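You operate a simulated robot arm through the tools that you are given. There is no shell and no other tool. Be economical: measure what you need, move in short steps, check, and stop when the job is done.

Carry out the task below with a simulated robot arm. There is one attempt and no reset: what you move stays moved.

JOB
Push the bypass tray shut.

It is judged by the outcome, as a careful person would: the job done as asked, and still so three seconds after it is handed in. It fails if anything else is knocked over, pushed out of place, dropped, spilled or broken.

ROBOT AND FRAMES
A 6-joint arm with a two-finger parallel gripper, fixed in place. Base frame: the origin is at the foot of the arm, x ahead of it, y to its left, z up. Lengths are in mm, angles in degrees, forces in N, time in s.
Its first joint turns from -66.0 to 66.0 degrees. Payload 2.45 kg.
The tool frame sits at the grasp point between the pads (the TCP): z along the fingers, y along the line on which they close. The tips reach 24 mm beyond it. Largest opening 68 mm; finger width 17, thickness 10; the body of the gripper, 40 by 70 mm, starts 41 mm behind the TCP.
Orientation is told as [roll, pitch, yaw] about the base's x, y, z axes, in that order, counted from this pose: with the fingers straight down and closing along the base's y, the tool's x points along the base's -x, its y along +y and its z along -z.

CONTROLS
- The arm moves only by the tool jog_arm. Its argument "moves" is a list of rows, each a list of 3 entries, a list of its own where there are three numbers: the shift along the base's x, y, z in mm, then the turn, a rotation vector about the base's x, y, z in degrees, then the gripper command, from -1 (shut) to 1 (fully open), values between in proportion. In form: [[[tx, ty, tz], [wx, wy, wz], grip], ...]. A call has 1 to 8 rows; each row shifts and turns the commanded pose from where the row before left it. Each row takes 0.2 s and may step no farther than 50 mm and 8.6 degrees from the row before; otherwise, or with a gripper value out of range, the whole call is refused. A pose out of reach is approached as far as the arm can. The call stops where the force on the tool passes 40 N (or 10 N more than at its start, if that is more) or the arm is blocked; 0.2 s more then pass. The fingers move at their own pace (about 108 mm/s each) and stop on an object; they squeeze with about 44 N. The grip force told is the motor's: it shows also when the fingers shut on nothing. Time passes only in rows, and 0.2 s behind the last, so rows that do not move let the fingers close. It gives the time, the measured TCP pose, the force on the tool (base axes), the opening and the grip force at its end, in the units of the frame above (readings bear some noise).
- Cameras (640 x 400 px; columns grow to the right, rows downward): "scene" is fixed at [149.7, 404, 1467.6]; the picture's right is [-0.90, -0.45, 0.00], its down [-0.25, 0.50, -0.83] and it looks along [0.37, -0.75, -0.55] (base axes); focal length 328 px, centre (320, 200). "wrist" rides on the gripper at [84, 11, -75] in the tool frame; the picture's right is [-0.13, 0.99, 0.00], its down [-0.60, -0.08, -0.79] and it looks along [-0.79, -0.10, 0.61] (tool axes); focal length 251 px, centre (320, 200). There is no depth. A picture from a camera that has moved, and an enlarged one, comes with that camera's place and axes in the base frame and with its lens.
- get_image(camera): a new picture of that camera. It takes no simulated time.
- inspect(camera, box): a new picture of the part [left, top, right, bottom] of that camera's present view, enlarged. It takes no simulated time.
- hand_in(): hands the job in; it is judged then, once.

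Work in short steps. Places have to be worked out from the pictures, the camera data and where the tool is seen: move nearer, look again, correct. Check each grasp and each placing, and mend what went wrong. You have 90 turns and 38 pictures in all, those below and enlarged ones among them. Open the gripper and draw the arm clear of the work before you hand the job in, unless the task says otherwise; then end with one line.

The tools are called after "Call:" as name(argument=value, ...) on one line, values as JSON. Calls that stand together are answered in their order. jog_arm: Moves the arm, as the interface text tells. Its arguments: {"type":"object","properties":{"moves":{"type":"array","items":{"type":"array"}}},"required":["moves"]} The other tools are called the same way: get_image (camera) takes a picture; inspect (camera, box) takes an enlarged picture of a part of a camera's view; hand_in () hands the job in.

At the start:

```text
time_s: 0.0
tcp_pos: [417.3, -154.3, 1062.8]
tcp_rot: [0.0, 0.0, 0.0]
wrist_force: [-0.8, -0.1, 0.2]
grip_width: 68.0
finger_force: 0.1
```

scene: 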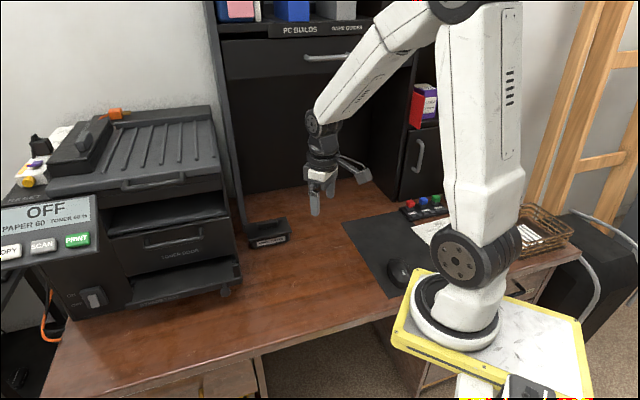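
wrist: 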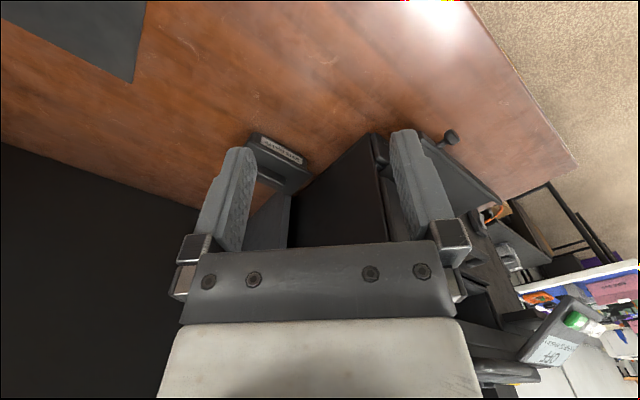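

I see a printer at left and a labelled tray beside it near (268,233). I'll enlarge it to read the label.

Call:
inspect(camera="scene", box=[200, 180, 320, 260])

Call:
inspect(camera="scene", box=[40, 100, 260, 320])

Call:
inspect(camera="wrist", box=[220, 110, 340, 230])

```text
5.00 times, centred on (260, 220) of scene
camera zoom: at [149.7, 404.0, 1467.6], right [-0.9, -0.45, 0.0], down [-0.25, 0.5, -0.83], along [0.37, -0.75, -0.55], focal length 1640 px, centre (620, 100)
```

zoom: 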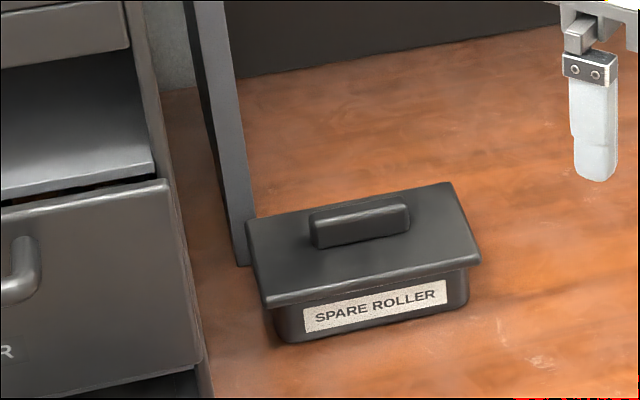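

```text
1.82 times, centred on (150, 210) of scene
camera zoom: at [149.7, 404.0, 1467.6], right [-0.9, -0.45, 0.0], down [-0.25, 0.5, -0.83], along [0.37, -0.75, -0.55], focal length 596 px, centre (629, 182)
```

zoom: 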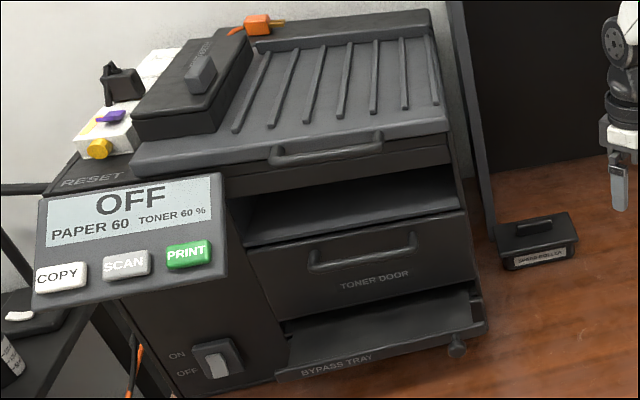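

```text
3.33 times, centred on (280, 170) of wrist
camera zoom: at [333.4, -144.4, 1137.6], right [0.13, 0.99, 0.0], down [0.6, -0.08, 0.79], along [0.79, -0.1, -0.61], focal length 838 px, centre (453, 300)
```

zoom: 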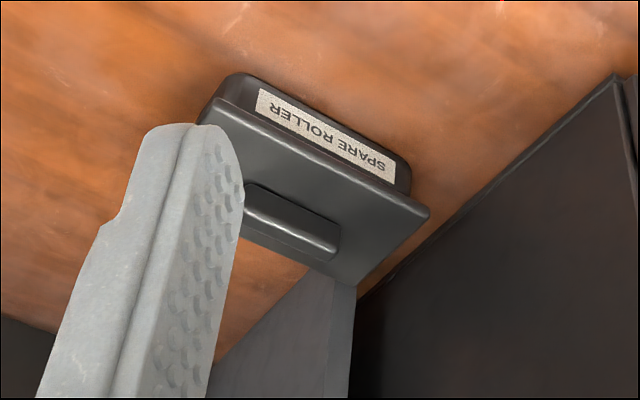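

The bypass tray is the low one on the printer's front. I'll look closer to see whether it slides or hinges.

Call:
inspect(camera="scene", box=[120, 240, 250, 320])

Call:
inspect(camera="wrist", box=[360, 100, 620, 300])

```text
4.92 times, centred on (185, 280) of scene
camera zoom: at [149.7, 404.0, 1467.6], right [-0.9, -0.45, 0.0], down [-0.25, 0.5, -0.83], along [0.37, -0.75, -0.55], focal length 1615 px, centre (985, -194)
```

zoom: 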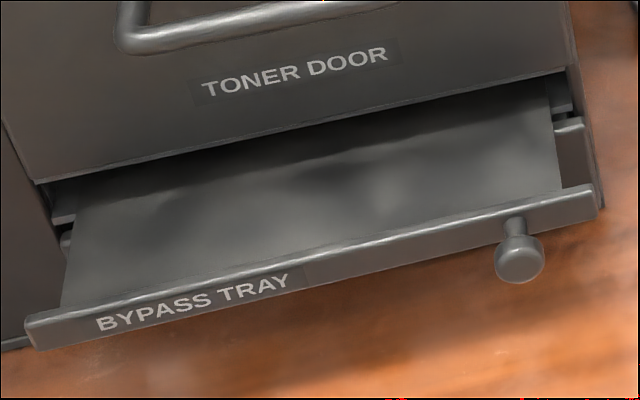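

```text
2.00 times, centred on (490, 200) of wrist
camera zoom: at [333.4, -144.4, 1137.6], right [0.13, 0.99, 0.0], down [0.6, -0.08, 0.79], along [0.79, -0.1, -0.61], focal length 503 px, centre (-20, 200)
```

zoom: 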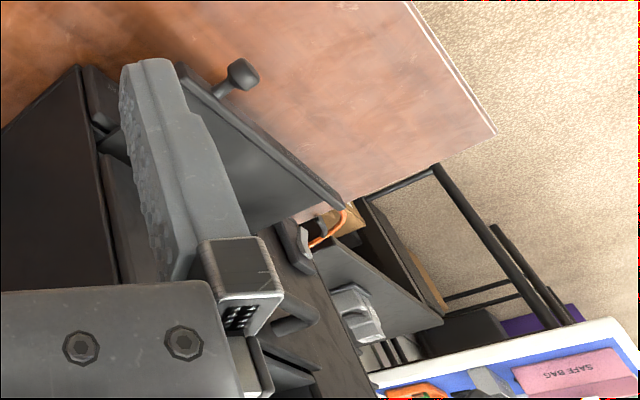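

The tray slides, and its front spans about (588,-30) to (784,155) at z≈838. It closes along about (0.69,-0.73). I'll go to clear space in front of it, turning the tool to face the printer with the fingers shut.

Call:
jog_arm(moves=[[[13, 38, 0], [0, 0, -5.875], -1], [[13, 38, 0], [0, 0, -5.875], -1], [[13, 38, 0], [0, 0, -5.875], -1], [[13, 38, 0], [0, 0, -5.875], -1], [[13, 38, 0], [0, 0, -5.875], -1], [[13, 38, 0], [0, 0, -5.875], -1], [[13, 38, 0], [0, 0, -5.875], -1], [[13, 38, 0], [0, 0, -5.875], -1]])

Call:
jog_arm(moves=[[[0, 0, -20], [-5.84, -5.52, 0], -1], [[0, 0, -20], [-5.84, -5.52, 0], -1], [[0, 0, -20], [-5.84, -5.52, 0], -1], [[0, 0, -20], [-5.84, -5.52, 0], -1], [[0, 0, -20], [-5.84, -5.52, 0], -1]])

Call:
get_image(camera="wrist")

Call:
get_image(camera="scene")

```text
time_s: 1.8
tcp_pos: [522.2, 150.6, 1065.9]
tcp_rot: [0.1, 0.0, -47.2]
wrist_force: [0.2, -0.8, -0.3]
grip_width: 0.0
finger_force: 23.5
```

```text
time_s: 3.0
tcp_pos: [521.7, 148.4, 963.6]
tcp_rot: [0.3, -40.2, -47.2]
wrist_force: [-0.2, 0.2, -0.1]
grip_width: 0.0
finger_force: 23.4
```

```text
30 pictures are left
camera wrist: at [452.6, 237.9, 966.0], right [0.79, 0.61, 0.09], down [-0.1, -0.02, 1.0], along [0.6, -0.8, 0.04], focal length 251 px, centre (320, 200)
```

wrist: 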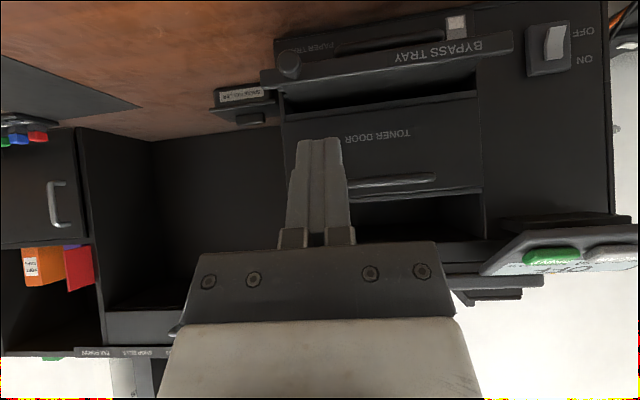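

```text
29 pictures are left
```

scene: 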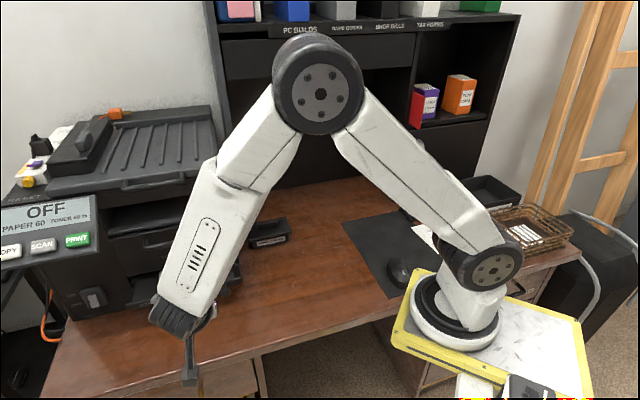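

The view agrees: the plate's centre is at z≈832, with a paper-tray handle lower at about 800. I'll bring the fingertip to about 40 mm in front of the plate, between the knob and the label.

Call:
jog_arm(moves=[[[20.6, -11.7, -23.3], [0, 0, 0], -1], [[20.6, -11.7, -23.3], [0, 0, 0], -1], [[20.6, -11.7, -23.3], [0, 0, 0], -1], [[20.6, -11.7, -23.3], [0, 0, 0], -1], [[20.6, -11.7, -23.3], [0, 0, 0], -1]])

Call:
get_image(camera="wrist")

Call:
get_image(camera="scene")

```text
time_s: 4.2
tcp_pos: [624.2, 88.8, 846.3]
tcp_rot: [0.5, -40.3, -47.2]
wrist_force: [-0.9, -0.4, -0.9]
grip_width: 0.2
finger_force: 23.9
```

```text
28 pictures are left
camera wrist: at [554.5, 177.7, 848.7], right [0.79, 0.6, 0.09], down [-0.1, -0.02, 1.0], along [0.6, -0.8, 0.04], focal length 251 px, centre (320, 200)
```

wrist: 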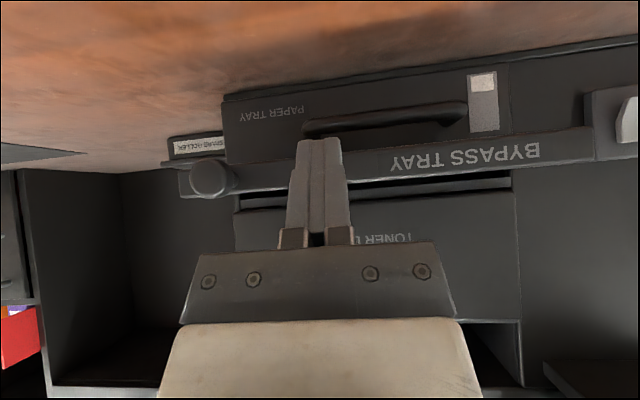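

```text
27 pictures are left
```

scene: 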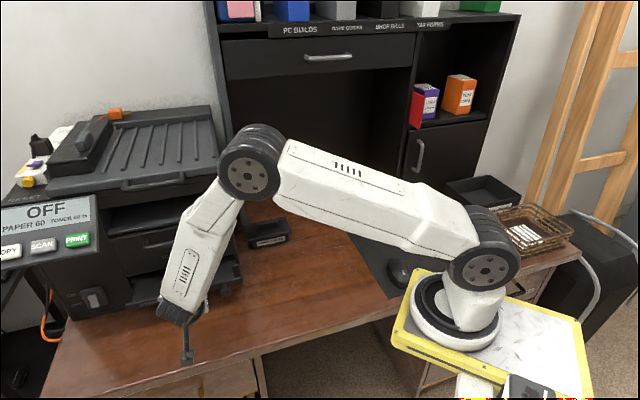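

The plate spans z≈826–846, with the paper-tray handle just below it. I'll raise 4 mm for clearance and advance along the closing direction.

Call:
jog_arm(moves=[[[0, 0, 4], [0, 0, 0], -1], [[6.9, -7.3, 0], [0, 0, 0], -1], [[6.9, -7.3, 0], [0, 0, 0], -1], [[6.9, -7.3, 0], [0, 0, 0], -1], [[6.9, -7.3, 0], [0, 0, 0], -1]])

Call:
get_image(camera="wrist")

```text
time_s: 5.4
tcp_pos: [653.7, 59.5, 849.9]
tcp_rot: [0.4, -40.2, -47.3]
wrist_force: [-0.8, 1.0, 1.5]
grip_width: 0.0
finger_force: 23.6
```

```text
26 pictures are left
camera wrist: at [583.2, 149.4, 853.0], right [0.79, 0.6, 0.09], down [-0.1, -0.02, 1.0], along [0.6, -0.8, 0.04], focal length 251 px, centre (320, 200)
```

wrist: 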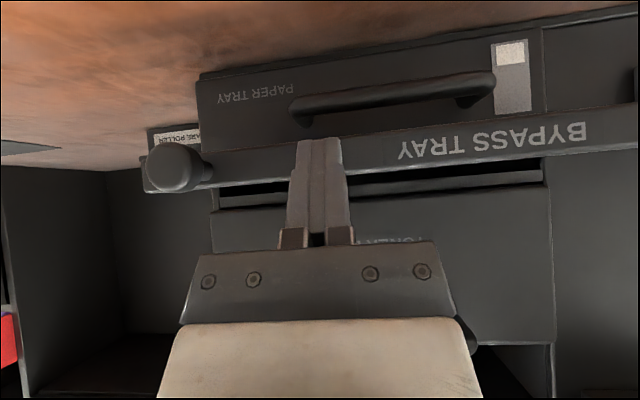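

The tip lines up with the plate and is nearly in contact. I'll keep pushing and watch the force.

Call:
jog_arm(moves=[[[5.5, -5.8, 0], [0, 0, 0], -1], [[5.5, -5.8, 0], [0, 0, 0], -1], [[5.5, -5.8, 0], [0, 0, 0], -1]])

Call:
get_image(camera="wrist")

```text
time_s: 6.2
tcp_pos: [669.1, 44.0, 850.7]
tcp_rot: [0.4, -40.2, -47.1]
wrist_force: [-0.7, 1.3, 0.2]
grip_width: 0.5
finger_force: 23.7
```

```text
25 pictures are left
camera wrist: at [599.8, 133.3, 853.6], right [0.79, 0.6, 0.09], down [-0.1, -0.02, 1.0], along [0.6, -0.8, 0.04], focal length 251 px, centre (320, 200)
```

wrist: 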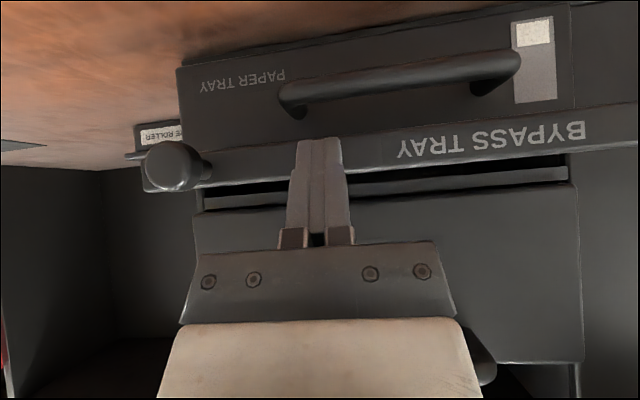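

The tray is moving with the tool, since its label keeps its apparent size. I'll keep pushing.

Call:
jog_arm(moves=[[[5.5, -5.8, 0], [0, 0, 0], -1], [[5.5, -5.8, 0], [0, 0, 0], -1], [[5.5, -5.8, 0], [0, 0, 0], -1]])

Call:
get_image(camera="wrist")

```text
time_s: 7.0
tcp_pos: [685.4, 26.6, 849.7]
tcp_rot: [0.4, -40.2, -47.2]
wrist_force: [-1.6, 1.1, 1.7]
grip_width: 0.1
finger_force: 23.7
```

```text
24 pictures are left
camera wrist: at [616.5, 115.8, 852.9], right [0.79, 0.6, 0.09], down [-0.1, -0.02, 1.0], along [0.6, -0.8, 0.04], focal length 251 px, centre (320, 200)
```

wrist: 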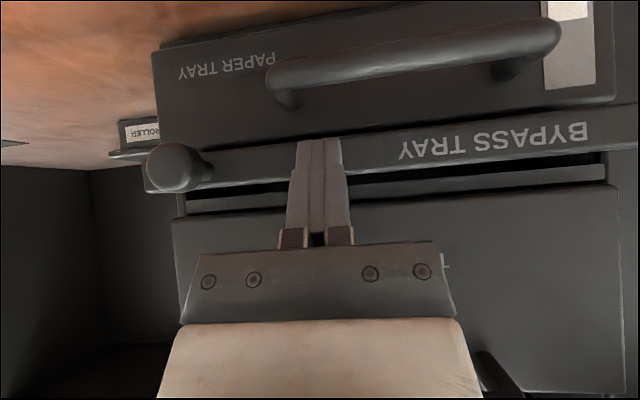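

The tray is still sliding freely with low force, and the gripper is clear of the toner handle. I'll continue.

Call:
jog_arm(moves=[[[5.5, -5.8, 0], [0, 0, 0], -1], [[5.5, -5.8, 0], [0, 0, 0], -1]])

Call:
get_image(camera="wrist")

Call:
inspect(camera="scene", box=[90, 180, 270, 320])

```text
time_s: 7.6
tcp_pos: [697.0, 14.3, 850.0]
tcp_rot: [0.3, -40.2, -47.1]
wrist_force: [0.1, 1.1, -0.9]
grip_width: 0.0
finger_force: 23.7
```

```text
23 pictures are left
camera wrist: at [627.7, 104.8, 852.9], right [0.79, 0.61, 0.09], down [-0.09, -0.02, 1.0], along [0.6, -0.8, 0.04], focal length 251 px, centre (320, 200)
```

wrist: 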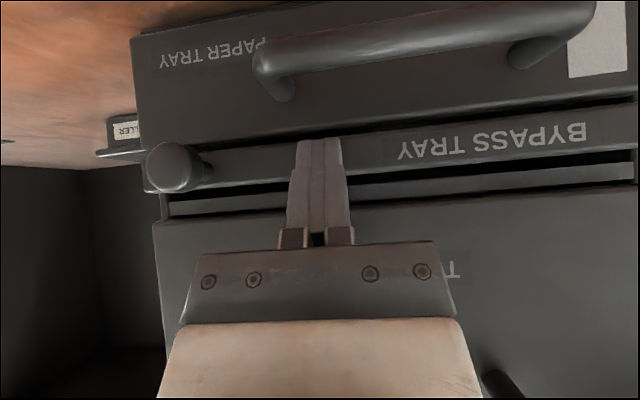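

```text
2.86 times, centred on (180, 250) of scene
camera zoom: at [149.7, 404.1, 1467.6], right [-0.9, -0.45, 0.0], down [-0.25, 0.5, -0.83], along [0.37, -0.75, -0.55], focal length 937 px, centre (720, 57)
```

zoom: 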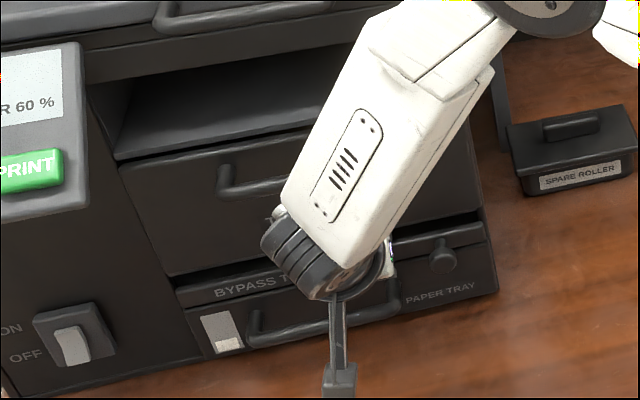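

It looks almost flush, with no stop felt yet. I'll push in smaller steps until it resists.

Call:
jog_arm(moves=[[[2.8, -2.9, 0], [0, 0, 0], -1], [[2.8, -2.9, 0], [0, 0, 0], -1]])

Call:
get_image(camera="wrist")

```text
time_s: 8.2
tcp_pos: [701.6, 10.8, 849.5]
tcp_rot: [0.4, -40.2, -47.1]
wrist_force: [-8.6, 6.3, 4.4]
grip_width: 0.0
finger_force: 23.1
```

```text
21 pictures are left
camera wrist: at [632.0, 100.1, 853.0], right [0.79, 0.61, 0.09], down [-0.09, -0.02, 1.0], along [0.6, -0.8, 0.04], focal length 251 px, centre (320, 200)
```

wrist: 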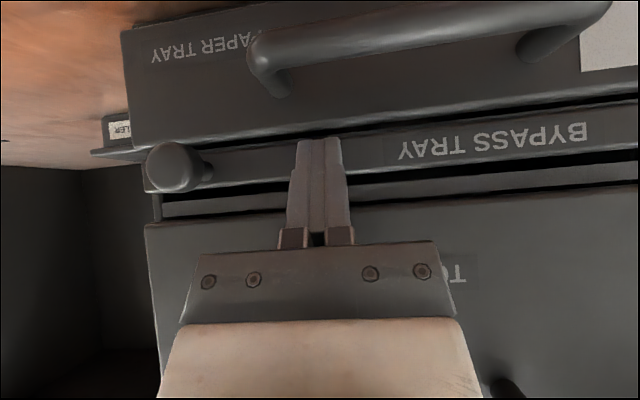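

The force rose to about 11 N, so this is the stop or a detent. I'll push slightly more to seat it.

Call:
jog_arm(moves=[[[1.4, -1.5, 0], [0, 0, 0], -1], [[1.4, -1.5, 0], [0, 0, 0], -1]])

Call:
get_image(camera="wrist")

```text
time_s: 8.8
tcp_pos: [701.7, 12.2, 850.1]
tcp_rot: [0.2, -39.8, -46.8]
wrist_force: [-8.2, 5.5, 3.4]
grip_width: 0.0
finger_force: 23.2
stopped in row 2: the force on the tool passed its limit (the readings are from after the stop); the commanded pose is now the measured one
```

```text
20 pictures are left
camera wrist: at [632.2, 100.4, 852.0], right [0.79, 0.61, 0.09], down [-0.09, -0.02, 1.0], along [0.61, -0.79, 0.04], focal length 251 px, centre (320, 200)
```

wrist: 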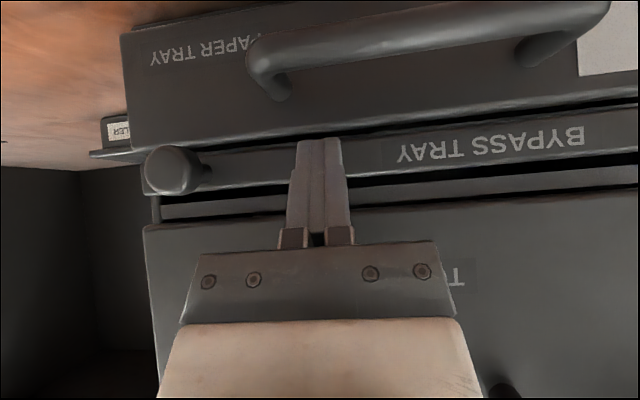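

It's blocked with a firm stop. I'll back off along the outward direction, then check the tray.

Call:
jog_arm(moves=[[[-7, 7.3, 0], [0, 0, 0], -1], [[-14, 14.6, 0], [0, 0, 0], -1], [[-20, 21, 5], [0, 0, 0], -1], [[-20, 21, 20], [0, 0, 0], -1], [[-25, 20, 30], [0, 0, 0], -1], [[-25, 20, 30], [0, 0, 0], -1], [[-25, 0, 30], [0, 0, 0], -1]])

Call:
get_image(camera="wrist")

Call:
get_image(camera="scene")

```text
time_s: 10.4
tcp_pos: [564.4, 113.9, 962.8]
tcp_rot: [0.2, -39.9, -46.9]
wrist_force: [0.5, -0.4, -0.7]
grip_width: 0.0
finger_force: 24.0
```

```text
19 pictures are left
camera wrist: at [495.0, 203.5, 966.2], right [0.79, 0.61, 0.09], down [-0.09, -0.02, 1.0], along [0.61, -0.79, 0.04], focal length 251 px, centre (320, 200)
```

wrist: 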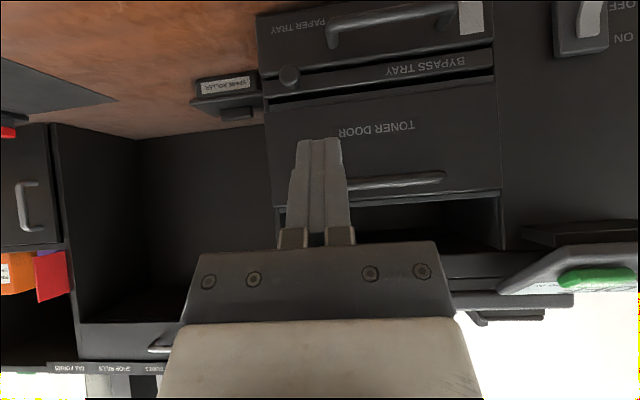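

```text
18 pictures are left
```

scene: 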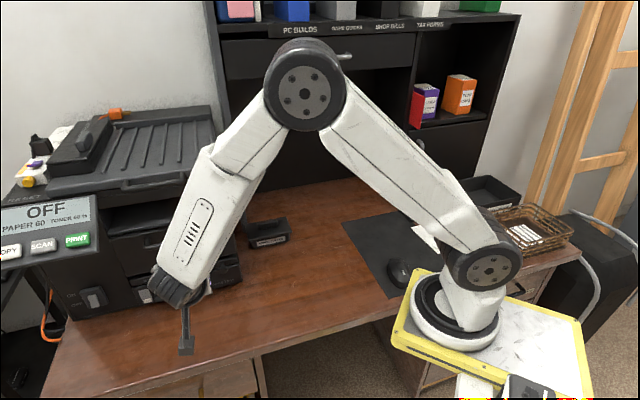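

The tray appears flush. I'll open the gripper and move the arm clear so the scene camera can confirm.

Call:
jog_arm(moves=[[[-20, 0, 25], [0, 0, 0], 1], [[-20, -20, 25], [0, 0, 0], 1], [[-20, -40, 20], [0, 0, 0], 1], [[-20, -40, 10], [0, 0, 0], 1], [[-10, -45, 0], [0, 0, 0], 1], [[-10, -45, 0], [0, 0, 0], 1], [[-10, -45, 0], [0, 0, 0], 1], [[0, -45, 0], [0, 0, 0], 1]])

Call:
inspect(camera="scene", box=[90, 180, 270, 320])

Call:
get_image(camera="scene")

```text
time_s: 12.2
tcp_pos: [455.6, -167.1, 1041.6]
tcp_rot: [0.1, -39.9, -46.8]
wrist_force: [0.6, -0.6, -0.2]
grip_width: 68.1
finger_force: 0.1
```

```text
2.86 times, centred on (180, 250) of scene
camera zoom: at [149.7, 404.0, 1467.6], right [-0.9, -0.45, 0.0], down [-0.25, 0.5, -0.83], along [0.37, -0.75, -0.55], focal length 937 px, centre (720, 57)
```

zoom: 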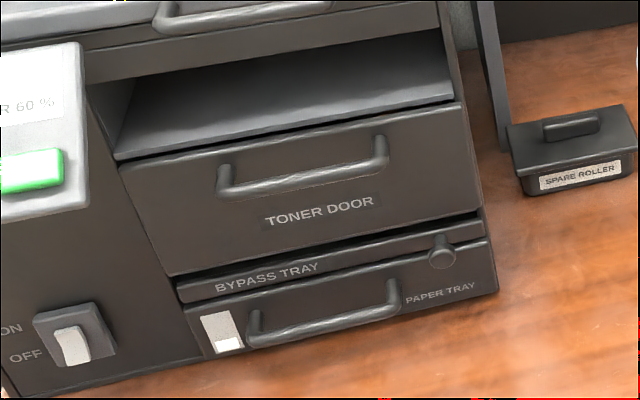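

```text
16 pictures are left
```

scene: 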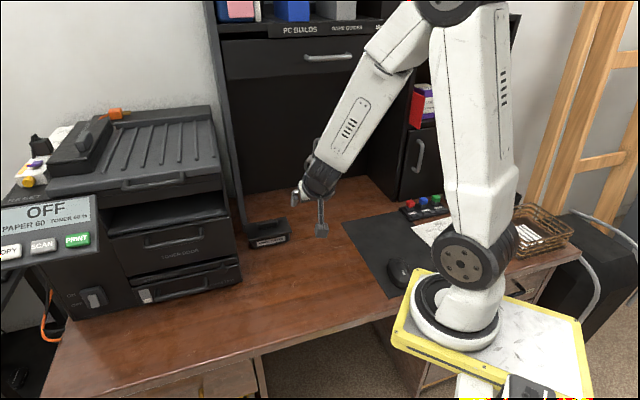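

It looks flush. I'll take one close look at the plate edges to be sure.

Call:
inspect(camera="scene", box=[185, 225, 255, 285])

Call:
inspect(camera="scene", box=[125, 240, 195, 300])

```text
6.67 times, centred on (220, 255) of scene
camera zoom: at [149.7, 404.0, 1467.6], right [-0.9, -0.45, 0.0], down [-0.25, 0.5, -0.83], along [0.37, -0.75, -0.55], focal length 2186 px, centre (987, -167)
```

zoom: 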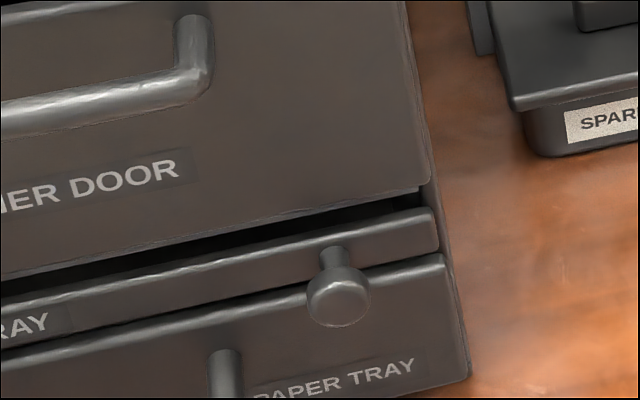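

```text
6.67 times, centred on (160, 270) of scene
camera zoom: at [149.7, 404.0, 1467.6], right [-0.9, -0.45, 0.0], down [-0.25, 0.5, -0.83], along [0.37, -0.75, -0.55], focal length 2186 px, centre (1387, -267)
```

zoom: 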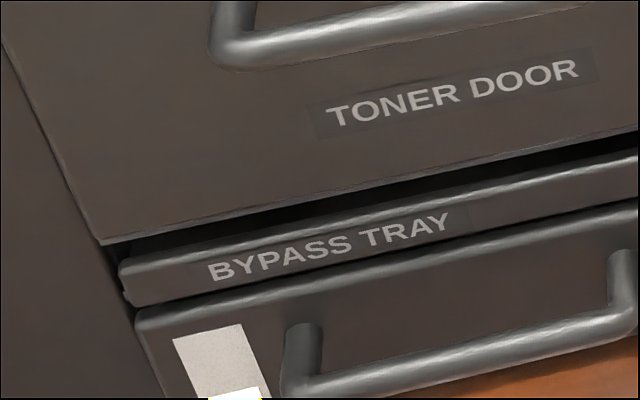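

The tray front is level with the toner door and paper tray, and nothing else has moved. The arm is clear, so I'm handing in.

Call:
hand_in()

```text
The job is handed in.
```

The bypass tray is pushed shut against its stop and sits flush with the printer front; the gripper is open, the arm is clear, and nothing else was moved.
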